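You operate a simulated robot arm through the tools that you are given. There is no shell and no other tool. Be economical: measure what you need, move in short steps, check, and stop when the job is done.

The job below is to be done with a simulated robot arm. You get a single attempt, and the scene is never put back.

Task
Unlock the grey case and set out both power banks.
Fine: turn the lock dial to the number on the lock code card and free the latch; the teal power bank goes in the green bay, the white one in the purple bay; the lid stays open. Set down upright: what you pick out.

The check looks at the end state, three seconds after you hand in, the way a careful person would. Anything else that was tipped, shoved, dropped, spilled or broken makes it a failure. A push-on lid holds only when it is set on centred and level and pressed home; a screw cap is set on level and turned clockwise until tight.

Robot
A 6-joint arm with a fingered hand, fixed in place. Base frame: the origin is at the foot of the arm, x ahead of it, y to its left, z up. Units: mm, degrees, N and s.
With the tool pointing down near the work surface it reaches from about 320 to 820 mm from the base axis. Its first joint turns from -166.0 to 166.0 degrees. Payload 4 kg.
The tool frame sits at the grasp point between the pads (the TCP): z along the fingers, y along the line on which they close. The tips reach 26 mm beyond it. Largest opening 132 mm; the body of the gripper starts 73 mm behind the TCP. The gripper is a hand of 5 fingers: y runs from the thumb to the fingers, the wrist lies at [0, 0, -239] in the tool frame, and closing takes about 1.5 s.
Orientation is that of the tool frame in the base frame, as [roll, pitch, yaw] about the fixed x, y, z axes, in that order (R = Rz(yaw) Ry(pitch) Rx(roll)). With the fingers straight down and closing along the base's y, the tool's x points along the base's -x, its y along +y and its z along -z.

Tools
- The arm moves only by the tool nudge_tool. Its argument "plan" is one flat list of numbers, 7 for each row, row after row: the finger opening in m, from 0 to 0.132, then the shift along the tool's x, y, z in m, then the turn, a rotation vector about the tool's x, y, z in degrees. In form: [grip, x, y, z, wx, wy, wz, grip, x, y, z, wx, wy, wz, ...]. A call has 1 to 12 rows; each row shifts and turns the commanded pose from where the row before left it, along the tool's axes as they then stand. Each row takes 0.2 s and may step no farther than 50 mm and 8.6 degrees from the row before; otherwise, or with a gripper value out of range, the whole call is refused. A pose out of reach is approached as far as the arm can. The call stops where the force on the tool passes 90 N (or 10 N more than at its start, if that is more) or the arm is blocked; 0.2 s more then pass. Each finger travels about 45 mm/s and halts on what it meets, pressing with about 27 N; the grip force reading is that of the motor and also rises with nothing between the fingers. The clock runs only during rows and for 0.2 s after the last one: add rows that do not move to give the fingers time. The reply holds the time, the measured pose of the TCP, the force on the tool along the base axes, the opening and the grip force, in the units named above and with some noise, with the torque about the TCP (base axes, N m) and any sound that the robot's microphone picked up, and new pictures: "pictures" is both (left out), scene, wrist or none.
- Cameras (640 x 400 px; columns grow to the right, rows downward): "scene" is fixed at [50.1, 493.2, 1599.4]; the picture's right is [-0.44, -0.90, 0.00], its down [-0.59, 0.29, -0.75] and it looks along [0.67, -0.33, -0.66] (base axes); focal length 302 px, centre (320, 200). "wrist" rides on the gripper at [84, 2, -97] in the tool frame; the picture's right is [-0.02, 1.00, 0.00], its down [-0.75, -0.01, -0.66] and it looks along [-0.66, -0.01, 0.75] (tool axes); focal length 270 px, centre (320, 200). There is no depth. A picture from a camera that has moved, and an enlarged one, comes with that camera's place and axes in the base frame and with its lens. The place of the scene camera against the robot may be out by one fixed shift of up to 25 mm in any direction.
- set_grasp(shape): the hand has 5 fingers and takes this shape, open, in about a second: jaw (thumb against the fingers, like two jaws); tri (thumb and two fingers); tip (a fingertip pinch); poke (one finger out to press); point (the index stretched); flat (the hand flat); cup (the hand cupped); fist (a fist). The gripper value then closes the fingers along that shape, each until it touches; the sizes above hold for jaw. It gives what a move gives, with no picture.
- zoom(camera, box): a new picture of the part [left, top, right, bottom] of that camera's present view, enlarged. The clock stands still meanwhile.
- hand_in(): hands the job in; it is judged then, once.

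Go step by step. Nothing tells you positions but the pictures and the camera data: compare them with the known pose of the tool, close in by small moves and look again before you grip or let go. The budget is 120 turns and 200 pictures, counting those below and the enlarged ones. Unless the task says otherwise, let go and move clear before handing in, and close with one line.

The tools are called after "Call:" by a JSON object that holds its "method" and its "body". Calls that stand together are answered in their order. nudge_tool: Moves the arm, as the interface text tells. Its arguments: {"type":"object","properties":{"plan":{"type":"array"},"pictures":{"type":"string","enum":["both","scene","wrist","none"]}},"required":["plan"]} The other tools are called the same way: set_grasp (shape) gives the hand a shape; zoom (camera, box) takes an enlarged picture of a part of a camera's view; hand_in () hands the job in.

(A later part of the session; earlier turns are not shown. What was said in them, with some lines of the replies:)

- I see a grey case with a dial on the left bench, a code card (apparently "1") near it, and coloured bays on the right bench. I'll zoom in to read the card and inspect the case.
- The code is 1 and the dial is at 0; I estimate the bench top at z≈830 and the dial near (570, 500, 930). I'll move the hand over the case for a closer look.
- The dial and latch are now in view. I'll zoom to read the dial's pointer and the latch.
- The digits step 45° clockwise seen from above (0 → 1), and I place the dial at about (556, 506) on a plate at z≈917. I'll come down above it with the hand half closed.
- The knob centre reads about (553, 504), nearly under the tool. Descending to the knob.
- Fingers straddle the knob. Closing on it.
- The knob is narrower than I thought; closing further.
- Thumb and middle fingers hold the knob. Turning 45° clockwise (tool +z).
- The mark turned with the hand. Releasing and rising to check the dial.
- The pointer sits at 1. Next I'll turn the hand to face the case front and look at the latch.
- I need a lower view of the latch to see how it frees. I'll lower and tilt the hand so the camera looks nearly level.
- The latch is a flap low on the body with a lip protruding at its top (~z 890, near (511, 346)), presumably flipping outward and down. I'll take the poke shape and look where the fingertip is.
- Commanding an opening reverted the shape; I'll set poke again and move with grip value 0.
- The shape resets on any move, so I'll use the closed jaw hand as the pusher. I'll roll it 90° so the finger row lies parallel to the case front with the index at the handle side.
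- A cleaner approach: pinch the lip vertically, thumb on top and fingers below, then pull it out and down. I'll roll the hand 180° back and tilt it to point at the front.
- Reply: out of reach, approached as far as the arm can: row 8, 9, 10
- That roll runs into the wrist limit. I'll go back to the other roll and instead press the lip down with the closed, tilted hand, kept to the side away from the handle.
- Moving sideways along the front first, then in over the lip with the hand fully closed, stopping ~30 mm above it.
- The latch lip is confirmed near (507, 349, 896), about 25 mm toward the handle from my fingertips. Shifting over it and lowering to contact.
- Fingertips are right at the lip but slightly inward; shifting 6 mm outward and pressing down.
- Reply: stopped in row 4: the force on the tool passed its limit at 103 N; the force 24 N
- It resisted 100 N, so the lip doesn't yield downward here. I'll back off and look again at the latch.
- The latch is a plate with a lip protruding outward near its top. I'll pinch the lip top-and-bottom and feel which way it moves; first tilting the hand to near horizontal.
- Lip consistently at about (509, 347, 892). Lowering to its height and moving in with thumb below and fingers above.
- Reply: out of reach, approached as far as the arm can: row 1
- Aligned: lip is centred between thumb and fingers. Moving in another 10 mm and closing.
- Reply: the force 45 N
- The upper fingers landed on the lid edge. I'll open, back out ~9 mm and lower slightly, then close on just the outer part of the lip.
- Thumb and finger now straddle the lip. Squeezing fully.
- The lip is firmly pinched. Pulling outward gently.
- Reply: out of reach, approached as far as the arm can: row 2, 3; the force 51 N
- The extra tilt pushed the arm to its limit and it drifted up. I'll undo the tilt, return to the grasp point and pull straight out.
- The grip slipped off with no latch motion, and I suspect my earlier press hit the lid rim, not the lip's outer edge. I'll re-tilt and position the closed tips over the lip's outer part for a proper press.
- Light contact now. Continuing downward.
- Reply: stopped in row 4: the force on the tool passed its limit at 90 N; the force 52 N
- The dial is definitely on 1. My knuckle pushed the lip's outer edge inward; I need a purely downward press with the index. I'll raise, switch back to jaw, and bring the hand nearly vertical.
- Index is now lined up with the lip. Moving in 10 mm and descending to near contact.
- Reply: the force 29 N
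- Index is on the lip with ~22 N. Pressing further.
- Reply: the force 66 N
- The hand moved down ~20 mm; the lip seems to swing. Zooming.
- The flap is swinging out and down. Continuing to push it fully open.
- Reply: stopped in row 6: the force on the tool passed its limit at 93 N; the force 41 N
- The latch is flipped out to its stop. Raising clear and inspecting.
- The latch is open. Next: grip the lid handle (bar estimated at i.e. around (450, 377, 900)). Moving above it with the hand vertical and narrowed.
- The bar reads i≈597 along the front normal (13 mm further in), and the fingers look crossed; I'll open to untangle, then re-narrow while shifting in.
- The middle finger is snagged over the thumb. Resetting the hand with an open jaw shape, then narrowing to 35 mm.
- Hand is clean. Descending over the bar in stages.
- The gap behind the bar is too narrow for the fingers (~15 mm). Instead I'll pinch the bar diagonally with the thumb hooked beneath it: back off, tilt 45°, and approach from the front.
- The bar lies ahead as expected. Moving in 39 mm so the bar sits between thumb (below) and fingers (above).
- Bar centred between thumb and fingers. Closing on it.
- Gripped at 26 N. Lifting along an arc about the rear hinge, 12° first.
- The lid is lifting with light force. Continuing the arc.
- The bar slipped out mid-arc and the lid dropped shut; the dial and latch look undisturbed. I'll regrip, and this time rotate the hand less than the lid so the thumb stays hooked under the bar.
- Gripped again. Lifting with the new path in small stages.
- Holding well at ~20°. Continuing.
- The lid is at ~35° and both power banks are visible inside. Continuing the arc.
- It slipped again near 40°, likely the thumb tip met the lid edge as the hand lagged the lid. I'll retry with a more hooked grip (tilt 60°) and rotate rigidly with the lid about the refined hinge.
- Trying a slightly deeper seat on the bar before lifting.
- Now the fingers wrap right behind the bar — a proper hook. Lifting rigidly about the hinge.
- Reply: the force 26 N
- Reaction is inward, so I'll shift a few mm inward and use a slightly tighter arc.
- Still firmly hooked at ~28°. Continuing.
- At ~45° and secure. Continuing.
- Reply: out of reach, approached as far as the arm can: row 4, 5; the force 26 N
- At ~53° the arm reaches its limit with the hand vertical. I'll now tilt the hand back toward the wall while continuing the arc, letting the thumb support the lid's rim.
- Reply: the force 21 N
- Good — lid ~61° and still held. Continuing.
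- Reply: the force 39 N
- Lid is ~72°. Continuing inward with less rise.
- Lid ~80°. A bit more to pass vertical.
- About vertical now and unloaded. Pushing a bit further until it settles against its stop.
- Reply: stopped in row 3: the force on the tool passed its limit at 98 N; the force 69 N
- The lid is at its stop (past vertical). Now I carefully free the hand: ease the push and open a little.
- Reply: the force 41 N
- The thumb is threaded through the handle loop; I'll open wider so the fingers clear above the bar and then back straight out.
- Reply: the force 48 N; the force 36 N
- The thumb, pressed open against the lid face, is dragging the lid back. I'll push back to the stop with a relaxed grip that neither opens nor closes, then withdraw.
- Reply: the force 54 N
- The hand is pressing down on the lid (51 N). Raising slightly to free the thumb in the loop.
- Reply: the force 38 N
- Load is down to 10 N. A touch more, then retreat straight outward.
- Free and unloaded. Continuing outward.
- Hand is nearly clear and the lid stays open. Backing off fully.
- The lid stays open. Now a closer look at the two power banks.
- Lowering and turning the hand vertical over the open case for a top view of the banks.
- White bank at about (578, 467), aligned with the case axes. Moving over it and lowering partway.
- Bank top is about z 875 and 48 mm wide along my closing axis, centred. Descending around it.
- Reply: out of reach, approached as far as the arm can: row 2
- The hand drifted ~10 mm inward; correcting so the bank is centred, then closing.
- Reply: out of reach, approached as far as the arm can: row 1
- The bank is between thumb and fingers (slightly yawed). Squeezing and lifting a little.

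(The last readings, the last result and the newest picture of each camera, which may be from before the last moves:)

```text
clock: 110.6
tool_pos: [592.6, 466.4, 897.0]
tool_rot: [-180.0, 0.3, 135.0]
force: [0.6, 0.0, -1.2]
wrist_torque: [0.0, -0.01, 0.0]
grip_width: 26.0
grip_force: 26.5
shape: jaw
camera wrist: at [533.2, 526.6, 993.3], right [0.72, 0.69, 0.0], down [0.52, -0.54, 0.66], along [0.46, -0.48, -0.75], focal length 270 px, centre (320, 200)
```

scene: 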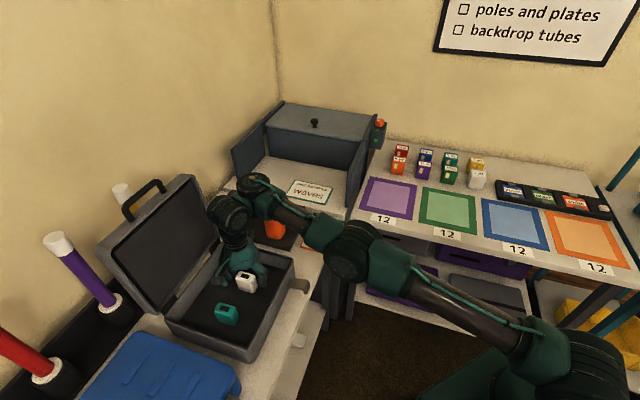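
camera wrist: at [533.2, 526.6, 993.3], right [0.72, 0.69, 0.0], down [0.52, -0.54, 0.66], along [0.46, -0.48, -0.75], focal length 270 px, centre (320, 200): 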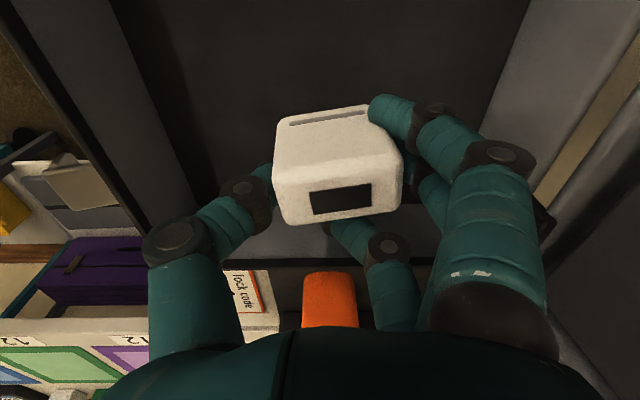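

Lifted cleanly. Raising high and carrying it across toward the bays.

Call:
{"method": "nudge_tool", "body": {"plan": [0, 0, 0, -0.04, 0, 0, 0, 0, 0, 0, -0.04, 0, 0, 0, 0, 0, 0, -0.04, 0, 0, 0, 0, 0, 0, -0.04, 0, 0, 0, 0, 0, 0, -0.03, 0, 0, 0], "pictures": "none"}}

Call:
{"method": "nudge_tool", "body": {"plan": [0, -0.0315, -0.0305, 0, 0, 0, 0, 0, -0.0315, -0.0305, 0, 0, 0, 0, 0, -0.0315, -0.0305, 0, 0, 0, 0, 0, -0.0315, -0.0305, 0, 0, 0, 0, 0, -0.0315, -0.0305, 0, 0, 0, 0, 0, -0.0315, -0.0305, 0, 0, 0, 0, 0, -0.0315, -0.0305, 0, 0, 0, 0, 0, -0.0315, -0.0305, 0, 0, 0, 0, 0, -0.0315, -0.0305, 0, 0, 0, 0, 0, -0.0315, -0.0305, 0, 0, 0, 0, 0, -0.0315, -0.0305, 0, 0, 0, 0, 0, -0.0315, -0.0305, 0, 0, 0, 0], "pictures": "both"}}

```text
clock: 111.8
tool_pos: [590.2, 466.7, 1089.0]
tool_rot: [179.9, 0.2, 135.0]
force: [-0.6, 0.2, -1.4]
wrist_torque: [0.02, 0.0, -0.02]
grip_width: 26.0
grip_force: 27.2
shape: jaw
```

```text
clock: 114.4
tool_pos: [626.3, -52.7, 1116.3]
tool_rot: [179.9, 0.3, 135.0]
force: [0.1, 0.9, -1.3]
wrist_torque: [-0.03, 0.0, 0.0]
grip_width: 26.1
grip_force: 27.3
shape: jaw
out of reach, approached as far as the arm can: row 5, 6, 7, 8, 9, 10
camera wrist: at [566.6, 8.4, 1211.0], right [0.72, 0.69, 0.0], down [0.52, -0.54, 0.66], along [0.46, -0.48, -0.75], focal length 270 px, centre (320, 200)
```

scene: 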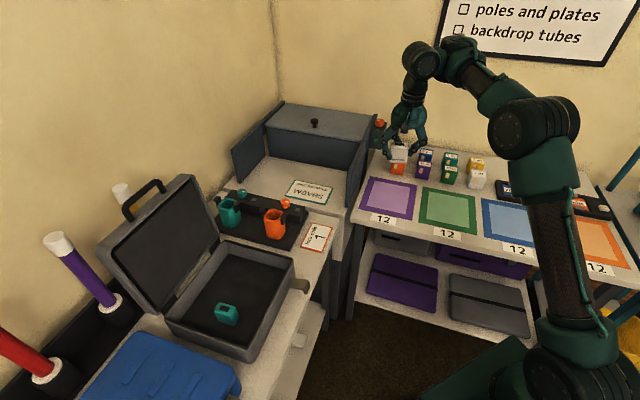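
wrist: 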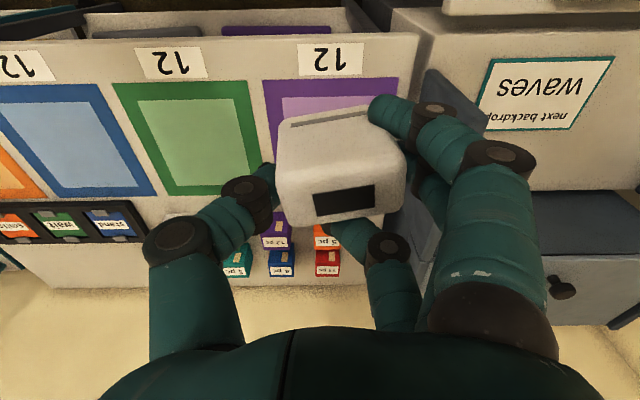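

The bays align with my current yaw. Purple bay centre is near (737, -126); I'll move above it, allowing for the bank's offset in the hand.

Call:
{"method": "nudge_tool", "body": {"plan": [0, -0.0368, 0.0046, 0.029, 0, 0, 0, 0, -0.0368, 0.0046, 0.029, 0, 0, 0, 0, -0.0368, 0.0046, 0.029, 0, 0, 0, 0, -0.0368, 0.0046, 0.029, 0, 0, 0], "pictures": "both"}}

```text
clock: 115.4
tool_pos: [744.5, -142.5, 999.8]
tool_rot: [179.8, 0.3, 135.0]
force: [-0.5, -1.0, -0.5]
wrist_torque: [0.0, -0.02, -0.01]
grip_width: 25.3
grip_force: 26.4
shape: jaw
camera wrist: at [683.9, -82.8, 1095.7], right [0.72, 0.69, 0.0], down [0.52, -0.54, 0.66], along [0.46, -0.48, -0.75], focal length 270 px, centre (320, 200)
```

scene: 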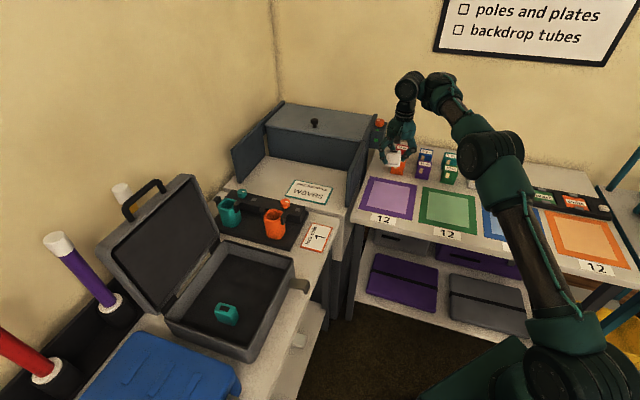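
wrist: 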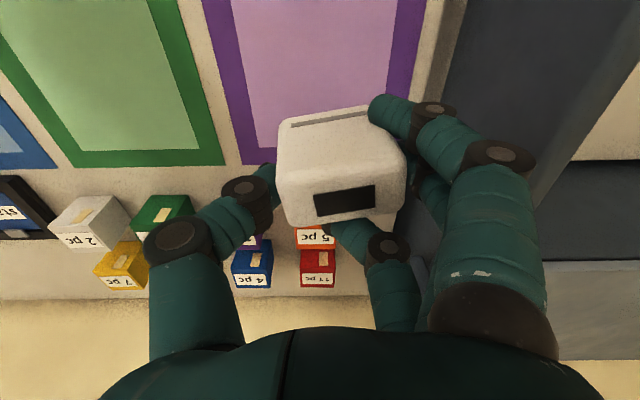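

Bank is ~23 mm off the bay's centre; correcting while descending.

Call:
{"method": "nudge_tool", "body": {"plan": [0, -0.018, -0.014, 0.04, 0, 0, 0, 0, 0, 0, 0.04, 0, 0, 0, 0, 0, 0, 0.03, 0, 0, 0, 0, 0, 0, 0.015, 0, 0, 0], "pictures": "both"}}

```text
clock: 116.4
tool_pos: [747.2, -165.8, 875.4]
tool_rot: [179.9, 0.2, 134.9]
force: [-0.7, -0.6, -1.2]
wrist_torque: [-0.04, 0.0, 0.04]
grip_width: 25.2
grip_force: 27.0
shape: jaw
camera wrist: at [687.0, -105.4, 970.1], right [0.72, 0.69, 0.0], down [0.52, -0.54, 0.66], along [0.46, -0.48, -0.75], focal length 270 px, centre (320, 200)
```

scene: 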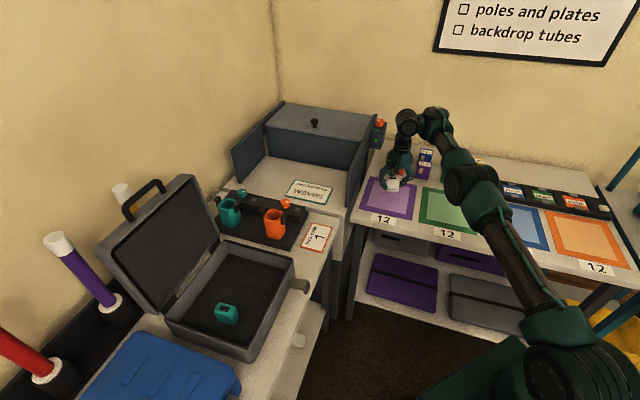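
wrist: 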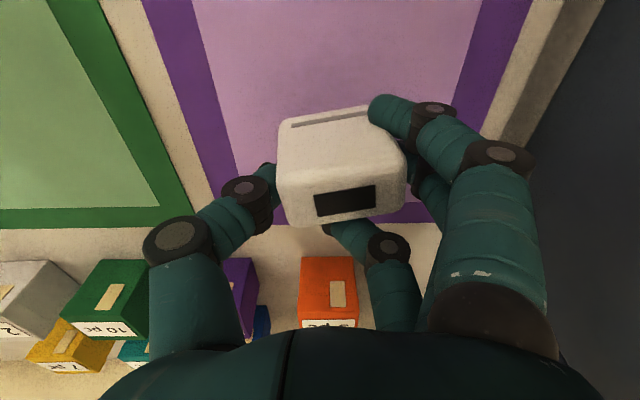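

Over the purple bay. Lowering slowly to touch.

Call:
{"method": "nudge_tool", "body": {"plan": [0, 0, 0, 0.008, 0, 0, 0, 0, 0, 0, 0.008, 0, 0, 0, 0, 0, 0, 0.005, 0, 0, 0], "pictures": "none"}}

```text
clock: 117.2
tool_pos: [746.0, -166.2, 855.9]
tool_rot: [179.9, 0.4, 135.0]
force: [-0.2, 0.2, -1.6]
wrist_torque: [0.0, -0.04, -0.03]
grip_width: 25.6
grip_force: 27.3
shape: jaw
```

Call:
{"method": "nudge_tool", "body": {"plan": [0, 0, 0, 0.004, 0, 0, 0, 0, 0, 0, 0.004, 0, 0, 0], "pictures": "none"}}

Call:
{"method": "nudge_tool", "body": {"plan": [0, 0, 0, 0.003, 0, 0, 0, 0, 0, 0, 0.003, 0, 0, 0], "pictures": "wrist"}}

```text
clock: 117.8
tool_pos: [745.9, -166.0, 845.7]
tool_rot: [179.8, 0.0, 135.0]
force: [-0.1, -0.1, -2.4]
wrist_torque: [-0.03, -0.01, -0.03]
grip_width: 25.8
grip_force: 27.1
shape: jaw
```

```text
clock: 118.4
tool_pos: [746.0, -166.9, 841.9]
tool_rot: [179.9, 0.3, 135.1]
force: [-2.2, -0.3, 10.7]
wrist_torque: [0.38, -0.07, 0.04]
grip_width: 25.5
grip_force: 26.8
shape: jaw
camera wrist: at [687.3, -105.7, 936.9], right [0.72, 0.69, 0.0], down [0.52, -0.54, 0.66], along [0.46, -0.48, -0.75], focal length 270 px, centre (320, 200)
```

wrist: 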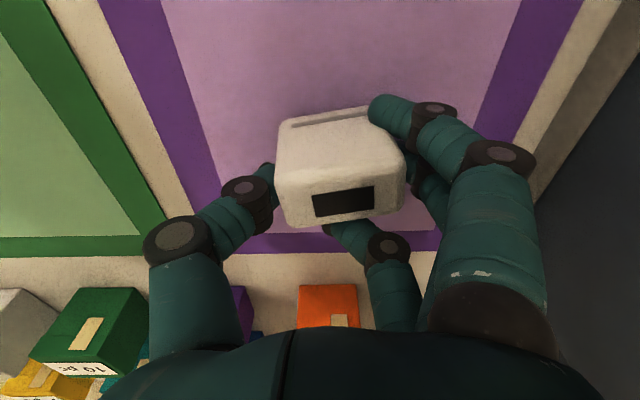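

Touchdown (11 N). Releasing and rising straight up.

Call:
{"method": "nudge_tool", "body": {"plan": [0.04, 0, 0, 0, 0, 0, 0, 0.06, 0, 0, 0, 0, 0, 0, 0.085, 0, 0, 0, 0, 0, 0, 0.085, 0, 0, 0, 0, 0, 0, 0.085, 0, 0, 0, 0, 0, 0], "pictures": "wrist"}}

```text
clock: 119.6
tool_pos: [747.0, -165.4, 840.5]
tool_rot: [179.9, 0.3, 134.9]
force: [0.4, -0.8, -0.1]
wrist_torque: [0.02, -0.01, 0.03]
grip_width: 84.2
grip_force: 0.0
shape: jaw
camera wrist: at [687.3, -105.6, 935.5], right [0.72, 0.69, 0.0], down [0.52, -0.54, 0.66], along [0.46, -0.48, -0.75], focal length 270 px, centre (320, 200)
```

wrist: 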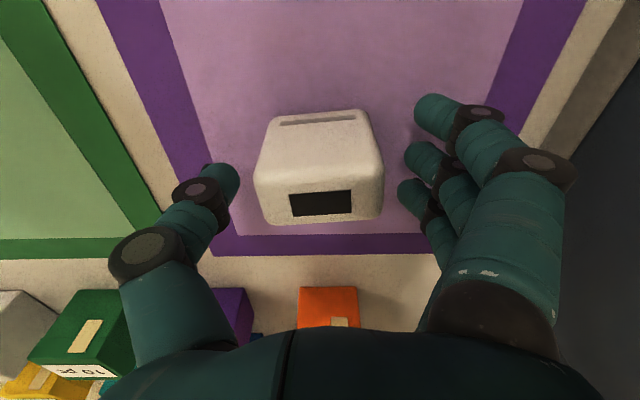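

White is standing in the purple bay. Rising, then heading back for the teal one.

Call:
{"method": "nudge_tool", "body": {"plan": [0.085, 0, 0, -0.03, 0, 0, 0, 0.085, 0, 0, -0.045, 0, 0, 0, 0.085, 0, 0, -0.045, 0, 0, 0, 0.085, 0, 0, -0.045, 0, 0, 0, 0.085, 0, 0, -0.045, 0, 0, 0, 0.085, 0, 0, -0.03, 0, 0, 0], "pictures": "wrist"}}

Call:
{"method": "nudge_tool", "body": {"plan": [0.085, 0.0438, 0.0095, 0, 0, 0, 0, 0.085, 0.0438, 0.0095, 0, 0, 0, 0, 0.085, 0.0438, 0.0095, 0, 0, 0, 0, 0.085, 0.0438, 0.0095, 0, 0, 0, 0, 0.085, 0.0438, 0.0095, 0, 0, 0, 0, 0.085, 0.0438, 0.0095, 0, 0, 0, 0, 0.085, 0.0438, 0.0095, 0, 0, 0, 0, 0.085, 0.0438, 0.0095, 0, 0, 0, 0, 0.085, 0.0438, 0.0095, 0, 0, 0, 0, 0.085, 0.0438, 0.0095, 0, 0, 0, 0, 0.085, 0.0438, 0.0095, 0, 0, 0, 0], "pictures": "none"}}

Call:
{"method": "nudge_tool", "body": {"plan": [0.07, 0, 0, 0, 0, 0, -8.2, 0.07, 0, 0, 0, 0, 0, -8.2, 0.07, 0, 0, 0, 0, 0, -8.2, 0.07, 0, 0, 0, 0, 0, -8.2, 0.07, 0, 0, 0, 0, 0, -8.2, 0.07, 0, 0, 0, 0, 0, -8.2, 0.07, 0, 0, 0, 0, 0, -8.2, 0.07, 0, 0, 0, 0, 0, -8.2, 0.07, 0, 0, 0, 0, 0, -8.2, 0.07, 0, 0, 0, 0, 0, -8.2, 0.07, 0, 0, 0, 0, 0, -8], "pictures": "scene"}}

```text
clock: 121.0
tool_pos: [744.5, -165.0, 1081.2]
tool_rot: [179.9, 0.2, 135.0]
force: [0.1, 0.4, 1.1]
wrist_torque: [-0.01, -0.01, 0.01]
grip_width: 84.7
grip_force: 0.0
shape: jaw
camera wrist: at [685.6, -104.5, 1176.1], right [0.72, 0.69, 0.0], down [0.52, -0.54, 0.66], along [0.46, -0.48, -0.75], focal length 270 px, centre (320, 200)
```

wrist: 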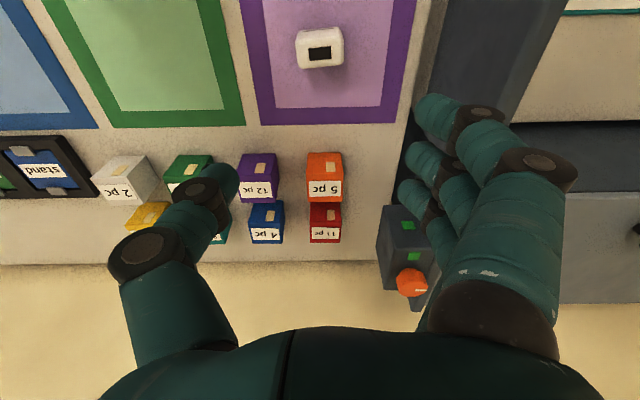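

```text
clock: 123.4
tool_pos: [478.2, 248.1, 1078.8]
tool_rot: [179.7, 0.4, 134.9]
force: [0.2, 0.2, 0.1]
wrist_torque: [0.04, 0.0, -0.01]
grip_width: 84.7
grip_force: 0.1
shape: jaw
```

```text
clock: 125.8
tool_pos: [478.9, 247.9, 1079.5]
tool_rot: [-179.8, 0.0, -134.8]
force: [0.2, -0.2, -0.1]
wrist_torque: [0.05, 0.01, -0.01]
grip_width: 70.8
grip_force: 0.0
shape: jaw
```

scene: 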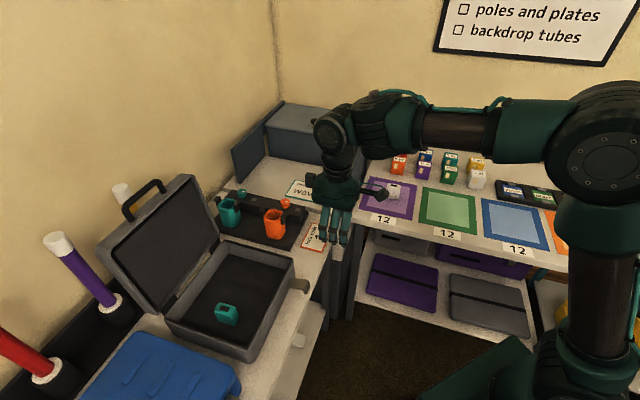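

White stands inside the purple bay. Moving over the teal bank.

Call:
{"method": "nudge_tool", "body": {"plan": [0.07, -0.0345, 0.0271, 0.004, 0, 0, 0, 0.07, -0.0345, 0.0271, 0.004, 0, 0, 0, 0.07, -0.0345, 0.0271, 0.004, 0, 0, 0, 0.07, -0.0345, 0.0271, 0.004, 0, 0, 0, 0.07, -0.0345, 0.0271, 0.004, 0, 0, 0, 0.07, -0.0345, 0.0271, 0.004, 0, 0, 0, 0.07, -0.0345, 0.0271, 0.004, 0, 0, 0], "pictures": "wrist"}}

```text
clock: 127.4
tool_pos: [515.4, 553.2, 1049.5]
tool_rot: [-179.7, 0.2, -135.1]
force: [0.5, 0.2, 1.3]
wrist_torque: [0.07, 0.08, 0.03]
grip_width: 70.8
grip_force: 0.0
shape: jaw
camera wrist: at [453.9, 493.7, 1144.9], right [-0.69, 0.72, 0.0], down [0.54, 0.52, 0.66], along [0.48, 0.45, -0.75], focal length 270 px, centre (320, 200)
```

wrist: 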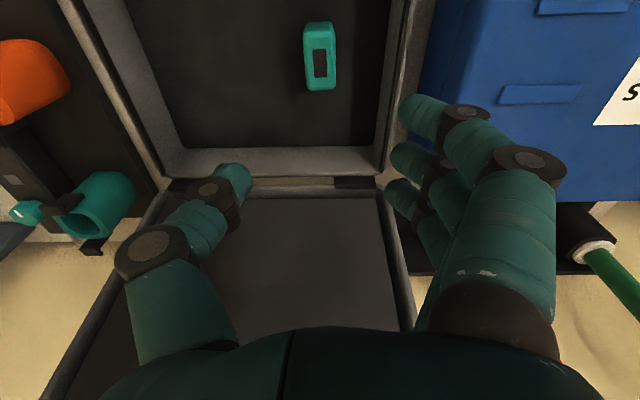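

Teal bank is centred under the hand. Narrowing to 45 mm and descending partway.

Call:
{"method": "nudge_tool", "body": {"plan": [0.048, 0, 0, 0.045, 0, 0, 0, 0.048, 0, 0, 0.045, 0, 0, 0, 0.048, 0, 0, 0.04, 0, 0, 0], "pictures": "wrist"}}

```text
clock: 128.2
tool_pos: [514.5, 553.3, 920.2]
tool_rot: [-179.7, 0.1, -135.1]
force: [-0.4, 0.1, -0.3]
wrist_torque: [0.0, -0.01, 0.02]
grip_width: 48.8
grip_force: 0.2
shape: jaw
camera wrist: at [453.5, 493.8, 1014.5], right [-0.69, 0.72, 0.0], down [0.54, 0.52, 0.66], along [0.48, 0.45, -0.75], focal length 270 px, centre (320, 200)
```

wrist: 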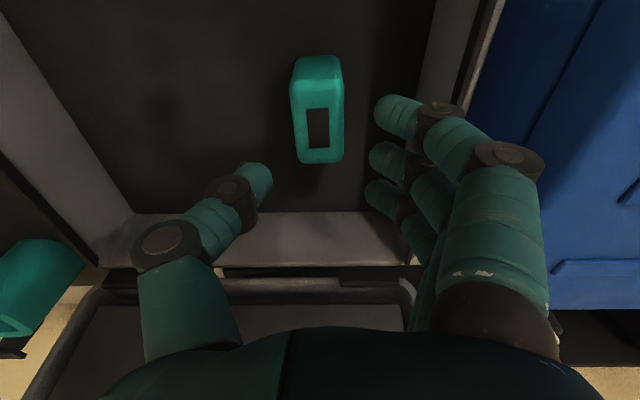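

Centred well. Descending to grip height and closing.

Call:
{"method": "nudge_tool", "body": {"plan": [0.048, 0, 0, 0.025, 0, 0, 0, 0.048, 0, 0, 0.017, 0, 0, 0, 0.048, 0, 0, 0.009, 0, 0, 0], "pictures": "wrist"}}

```text
clock: 129.0
tool_pos: [516.3, 554.4, 868.7]
tool_rot: [-179.7, 0.2, -135.0]
force: [-0.1, 0.0, -0.3]
wrist_torque: [-0.01, -0.01, 0.0]
grip_width: 48.9
grip_force: 0.1
shape: jaw
camera wrist: at [454.5, 494.0, 964.0], right [-0.69, 0.72, 0.0], down [0.54, 0.52, 0.66], along [0.48, 0.45, -0.75], focal length 270 px, centre (320, 200)
```

wrist: 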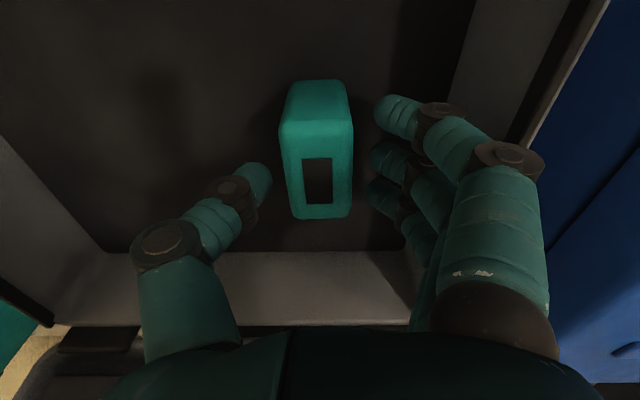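

Call:
{"method": "nudge_tool", "body": {"plan": [0.02, 0, 0, 0.004, 0, 0, 0, 0.01, 0, 0, 0, 0, 0, 0, 0.0, 0, 0, 0, 0, 0, 0, 0.0, 0, 0, 0, 0, 0, 0, 0.0, 0, 0, 0, 0, 0, 0, 0, 0, 0, -0.015, 0, 0, 0, 0, 0, 0, -0.02, 0, 0, 0], "pictures": "wrist"}}

```text
clock: 130.6
tool_pos: [515.7, 553.4, 900.4]
tool_rot: [-179.6, 0.2, -135.1]
force: [0.4, -0.3, -1.9]
wrist_torque: [-0.01, -0.01, -0.03]
grip_width: 18.4
grip_force: 26.9
shape: jaw
camera wrist: at [454.4, 494.5, 995.2], right [-0.69, 0.72, 0.0], down [0.54, 0.52, 0.66], along [0.48, 0.45, -0.75], focal length 270 px, centre (320, 200)
```

wrist: 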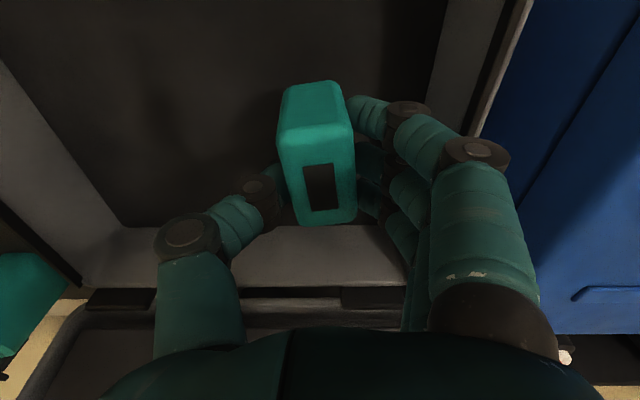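

Teal is lifted. Raising and carrying it toward the green bay (centre ≈ (588, -305)).

Call:
{"method": "nudge_tool", "body": {"plan": [0, 0, 0, -0.04, 0, 0, 0, 0, 0, 0, -0.04, 0, 0, 0, 0, 0, 0, -0.04, 0, 0, 0, 0, 0, 0, -0.04, 0, 0, 0, 0, 0, 0, -0.04, 0, 0, 0, 0, 0.0342, -0.027, 0, 0, 0, 0, 0, 0.0342, -0.027, 0, 0, 0, 0, 0, 0.0342, -0.027, 0, 0, 0, 0, 0, 0.0342, -0.027, 0, 0, 0, 0, 0, 0.0342, -0.027, 0, 0, 0, 0, 0, 0.0342, -0.027, 0, 0, 0, 0, 0, 0.0342, -0.027, 0, 0, 0, 0], "pictures": "none"}}

Call:
{"method": "nudge_tool", "body": {"plan": [0, 0.0254, -0.0391, 0, 0, 0, 0, 0, 0.0254, -0.0391, 0, 0, 0, 0, 0, 0.0254, -0.0391, 0, 0, 0, 0, 0, 0.0254, -0.0391, 0, 0, 0, 0, 0, 0.0254, -0.0391, 0, 0, 0, 0, 0, 0.0254, -0.0391, 0, 0, 0, 0, 0, 0.0254, -0.0391, 0, 0, 0, 0, 0, 0.0254, -0.0391, 0, 0, 0, 0, 0, 0.0254, -0.0391, 0, 0, 0, 0, 0, 0.0254, -0.0391, 0, 0, 0, 0, 0, 0.0254, -0.0391, 0, 0, 0, 0, 0, 0.0254, -0.0391, 0, 0, 0, 0], "pictures": "both"}}

```text
clock: 133.2
tool_pos: [514.1, 272.2, 1151.0]
tool_rot: [-180.0, -0.2, -134.9]
force: [-0.2, 0.2, -1.8]
wrist_torque: [0.01, -0.04, 0.01]
grip_width: 18.3
grip_force: 27.1
shape: jaw
out of reach, approached as far as the arm can: row 5, 9, 10, 11, 12
```

```text
clock: 135.8
tool_pos: [637.0, -271.0, 1162.7]
tool_rot: [-179.8, 0.1, -135.0]
force: [-0.8, 0.3, -1.4]
wrist_torque: [0.01, -0.02, 0.04]
grip_width: 18.2
grip_force: 27.2
shape: jaw
out of reach, approached as far as the arm can: row 1, 2
camera wrist: at [575.1, -330.4, 1257.1], right [-0.69, 0.72, -0.01], down [0.54, 0.52, 0.66], along [0.48, 0.45, -0.75], focal length 270 px, centre (320, 200)
```

scene: 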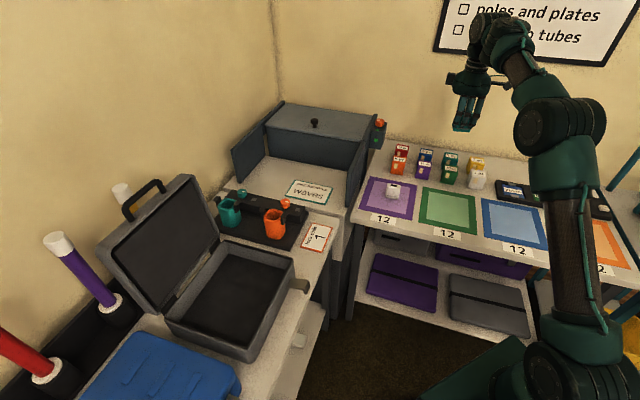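
wrist: 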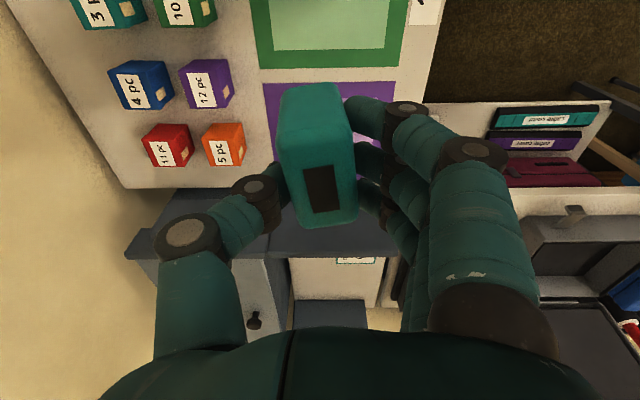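

Green bay centre confirmed near (589, -303). Moving over it and lowering.

Call:
{"method": "nudge_tool", "body": {"plan": [0, 0.0117, 0.0028, 0.045, 0, 0, 0, 0, 0.0117, 0.0028, 0.045, 0, 0, 0, 0, 0.0117, 0.0028, 0.045, 0, 0, 0, 0, 0.0117, 0.0028, 0.045, 0, 0, 0, 0, 0, 0, 0.045, 0, 0, 0, 0, 0, 0, 0.035, 0, 0, 0], "pictures": "both"}}

```text
clock: 137.2
tool_pos: [597.7, -297.9, 902.5]
tool_rot: [-179.7, 0.2, -135.0]
force: [-0.9, 0.0, -1.6]
wrist_torque: [0.03, -0.03, -0.04]
grip_width: 17.8
grip_force: 26.6
shape: jaw
camera wrist: at [535.0, -357.3, 997.0], right [-0.69, 0.72, -0.01], down [0.54, 0.52, 0.66], along [0.48, 0.45, -0.75], focal length 270 px, centre (320, 200)
```

scene: 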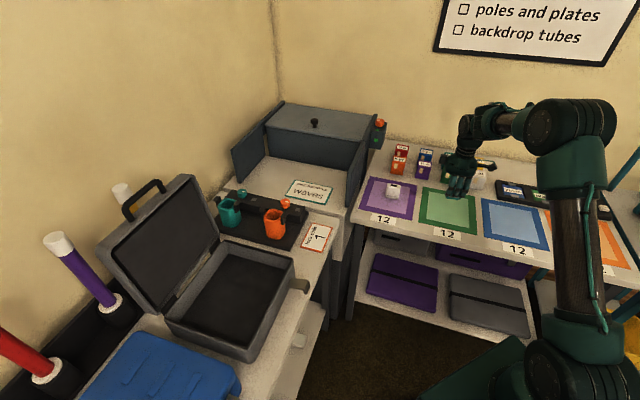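
wrist: 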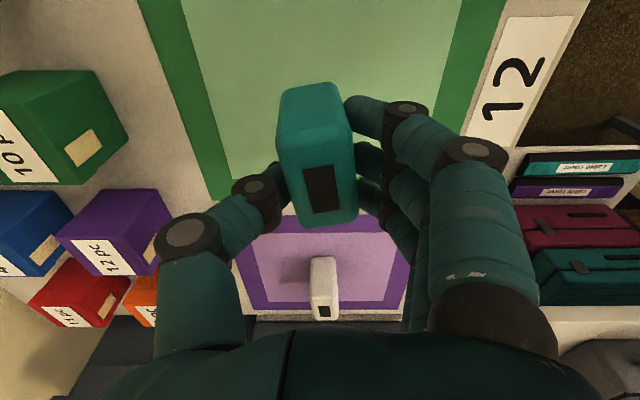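

Over the green bay with everything clear. Lowering to touch.

Call:
{"method": "nudge_tool", "body": {"plan": [0, 0, 0, 0.02, 0, 0, 0, 0, 0, 0, 0.012, 0, 0, 0, 0, 0, 0, 0.005, 0, 0, 0], "pictures": "none"}}

Call:
{"method": "nudge_tool", "body": {"plan": [0, 0, 0, 0.003, 0, 0, 0, 0, 0, 0, 0.003, 0, 0, 0], "pictures": "none"}}

```text
clock: 138.0
tool_pos: [596.6, -297.8, 864.1]
tool_rot: [-179.7, 0.0, -135.1]
force: [-0.7, -0.4, -1.2]
wrist_torque: [0.02, 0.0, -0.02]
grip_width: 18.0
grip_force: 26.4
shape: jaw
```

```text
clock: 138.6
tool_pos: [597.7, -297.8, 858.5]
tool_rot: [-179.6, 0.0, -135.0]
force: [-0.1, -0.5, -1.6]
wrist_torque: [0.0, 0.01, -0.01]
grip_width: 17.8
grip_force: 26.8
shape: jaw
```

Call:
{"method": "nudge_tool", "body": {"plan": [0, 0, 0, 0.002, 0, 0, 0, 0, 0, 0, 0.002, 0, 0, 0], "pictures": "none"}}

```text
clock: 139.2
tool_pos: [597.3, -297.4, 855.4]
tool_rot: [-179.7, 0.1, -135.0]
force: [-0.3, -0.1, -1.7]
wrist_torque: [0.04, -0.01, 0.0]
grip_width: 17.8
grip_force: 26.8
shape: jaw
```

Call:
{"method": "nudge_tool", "body": {"plan": [0, 0, 0, 0.002, 0, 0, 0, 0, 0, 0, 0.002, 0, 0, 0], "pictures": "none"}}

```text
clock: 139.8
tool_pos: [596.8, -296.9, 851.0]
tool_rot: [-179.7, 0.2, -135.1]
force: [-0.9, 0.0, -2.0]
wrist_torque: [0.0, -0.02, 0.0]
grip_width: 17.9
grip_force: 26.5
shape: jaw
```

No contact yet; continuing carefully.

Call:
{"method": "nudge_tool", "body": {"plan": [0, 0, 0, 0.002, 0, 0, 0, 0, 0, 0, 0.002, 0, 0, 0], "pictures": "wrist"}}

```text
clock: 140.4
tool_pos: [596.9, -296.9, 847.1]
tool_rot: [-179.6, 0.3, -135.0]
force: [-0.3, 0.2, 9.9]
wrist_torque: [0.08, 0.15, -0.02]
grip_width: 18.1
grip_force: 27.1
shape: jaw
camera wrist: at [535.4, -357.2, 942.8], right [-0.69, 0.72, -0.01], down [0.54, 0.52, 0.66], along [0.48, 0.45, -0.75], focal length 270 px, centre (320, 200)
```

wrist: 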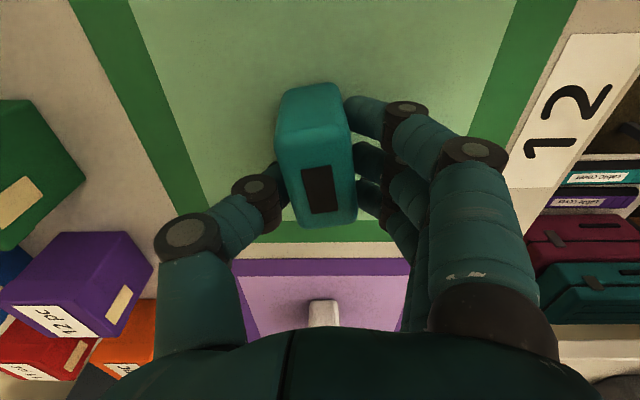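

Touchdown at 10 N. Releasing.

Call:
{"method": "nudge_tool", "body": {"plan": [0.03, 0, 0, 0, 0, 0, 0, 0.045, 0, 0, 0, 0, 0, 0, 0.06, 0, 0, 0, 0, 0, 0, 0.07, 0, 0, 0, 0, 0, 0, 0.07, 0, 0, 0, 0, 0, 0], "pictures": "wrist"}}

```text
clock: 141.6
tool_pos: [596.0, -297.3, 845.7]
tool_rot: [-179.7, 0.1, -135.1]
force: [0.0, -0.5, 0.5]
wrist_torque: [-0.01, -0.02, 0.01]
grip_width: 69.1
grip_force: 0.0
shape: jaw
camera wrist: at [535.2, -357.0, 941.8], right [-0.69, 0.72, 0.0], down [0.54, 0.52, 0.66], along [0.48, 0.45, -0.75], focal length 270 px, centre (320, 200)
```

wrist: 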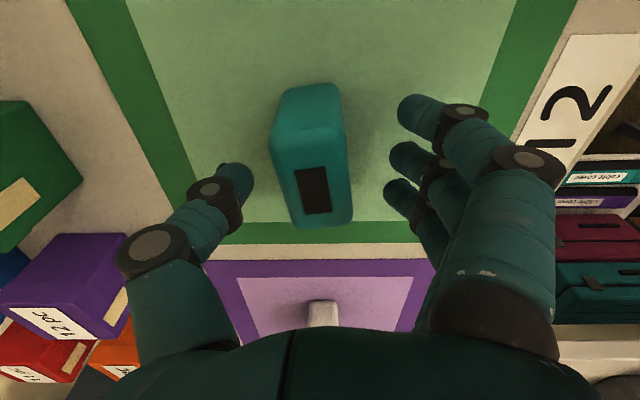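

Released and standing. Rising clear and checking the whole scene.

Call:
{"method": "nudge_tool", "body": {"plan": [0.07, 0, 0, -0.03, 0, 0, 0, 0.07, 0, 0, -0.045, 0, 0, 0, 0.07, 0, 0, -0.045, 0, 0, 0, 0.07, 0, 0, -0.045, 0, 0, 0, 0.07, 0, 0, -0.045, 0, 0, 0, 0.07, 0.03, 0, -0.03, 0, 0, 0, 0.07, 0.045, 0, 0, 0, 0, 0, 0.07, 0.045, 0, 0, 0, 0, 0], "pictures": "both"}}

Call:
{"method": "zoom", "body": {"camera": "scene", "box": [350, 140, 500, 250]}}

Call:
{"method": "zoom", "body": {"camera": "scene", "box": [90, 150, 350, 370]}}

```text
clock: 143.4
tool_pos: [510.2, -382.9, 1086.3]
tool_rot: [-179.8, 0.1, -134.9]
force: [-0.3, -0.4, 0.2]
wrist_torque: [0.0, 0.01, 0.03]
grip_width: 69.0
grip_force: 0.0
shape: jaw
camera wrist: at [448.4, -441.8, 1182.3], right [-0.69, 0.72, 0.0], down [0.54, 0.52, 0.66], along [0.48, 0.45, -0.75], focal length 270 px, centre (320, 200)
```

scene: 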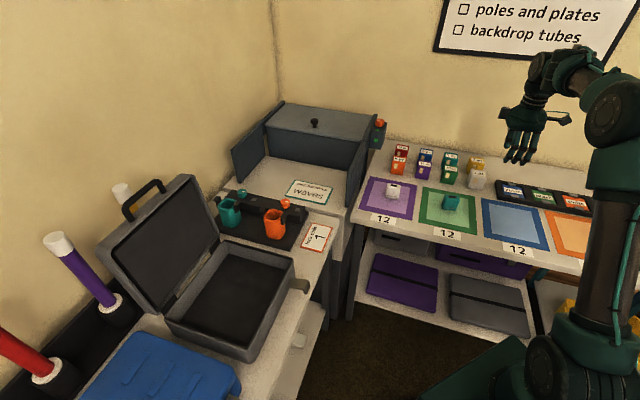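
wrist: 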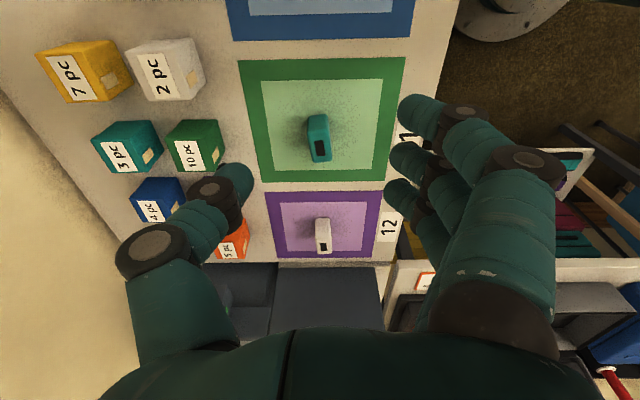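

```text
3.64 times, centred on (425, 195) of scene
camera zoom: at [50.1, 493.2, 1599.4], right [-0.44, -0.9, 0.0], down [-0.59, 0.29, -0.75], along [0.67, -0.33, -0.66], focal length 1096 px, centre (-62, 218)
```

zoom: 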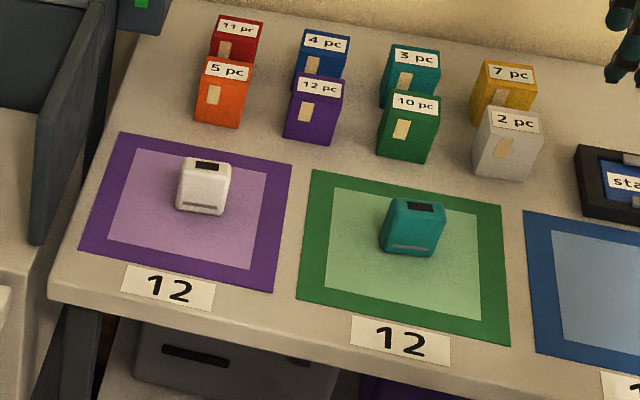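

```text
1.82 times, centred on (220, 260) of scene
camera zoom: at [50.1, 493.2, 1599.4], right [-0.44, -0.9, 0.0], down [-0.59, 0.29, -0.75], along [0.67, -0.33, -0.66], focal length 548 px, centre (502, 91)
```

zoom: 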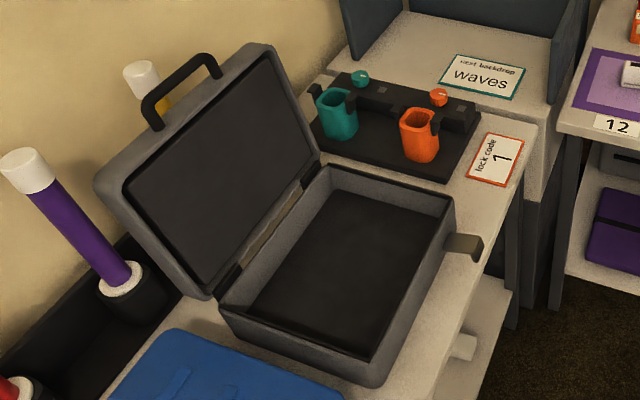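

Both banks stand upright in their bays, the lid is open and the latch is free. Nothing else looks disturbed and the arm is clear, so I'm handing in.

Call:
{"method": "hand_in", "body": {}}

```text
The job is handed in.
```

The grey case is unlocked (dial at 1 when I last saw it, latch free) and its lid is standing open. The teal power bank is upright in the green bay and the white one is upright in the purple bay. While opening the case, the lid slipped and dropped shut twice before it stayed up. I saw no damage, but the dial face was out of view in the final check.
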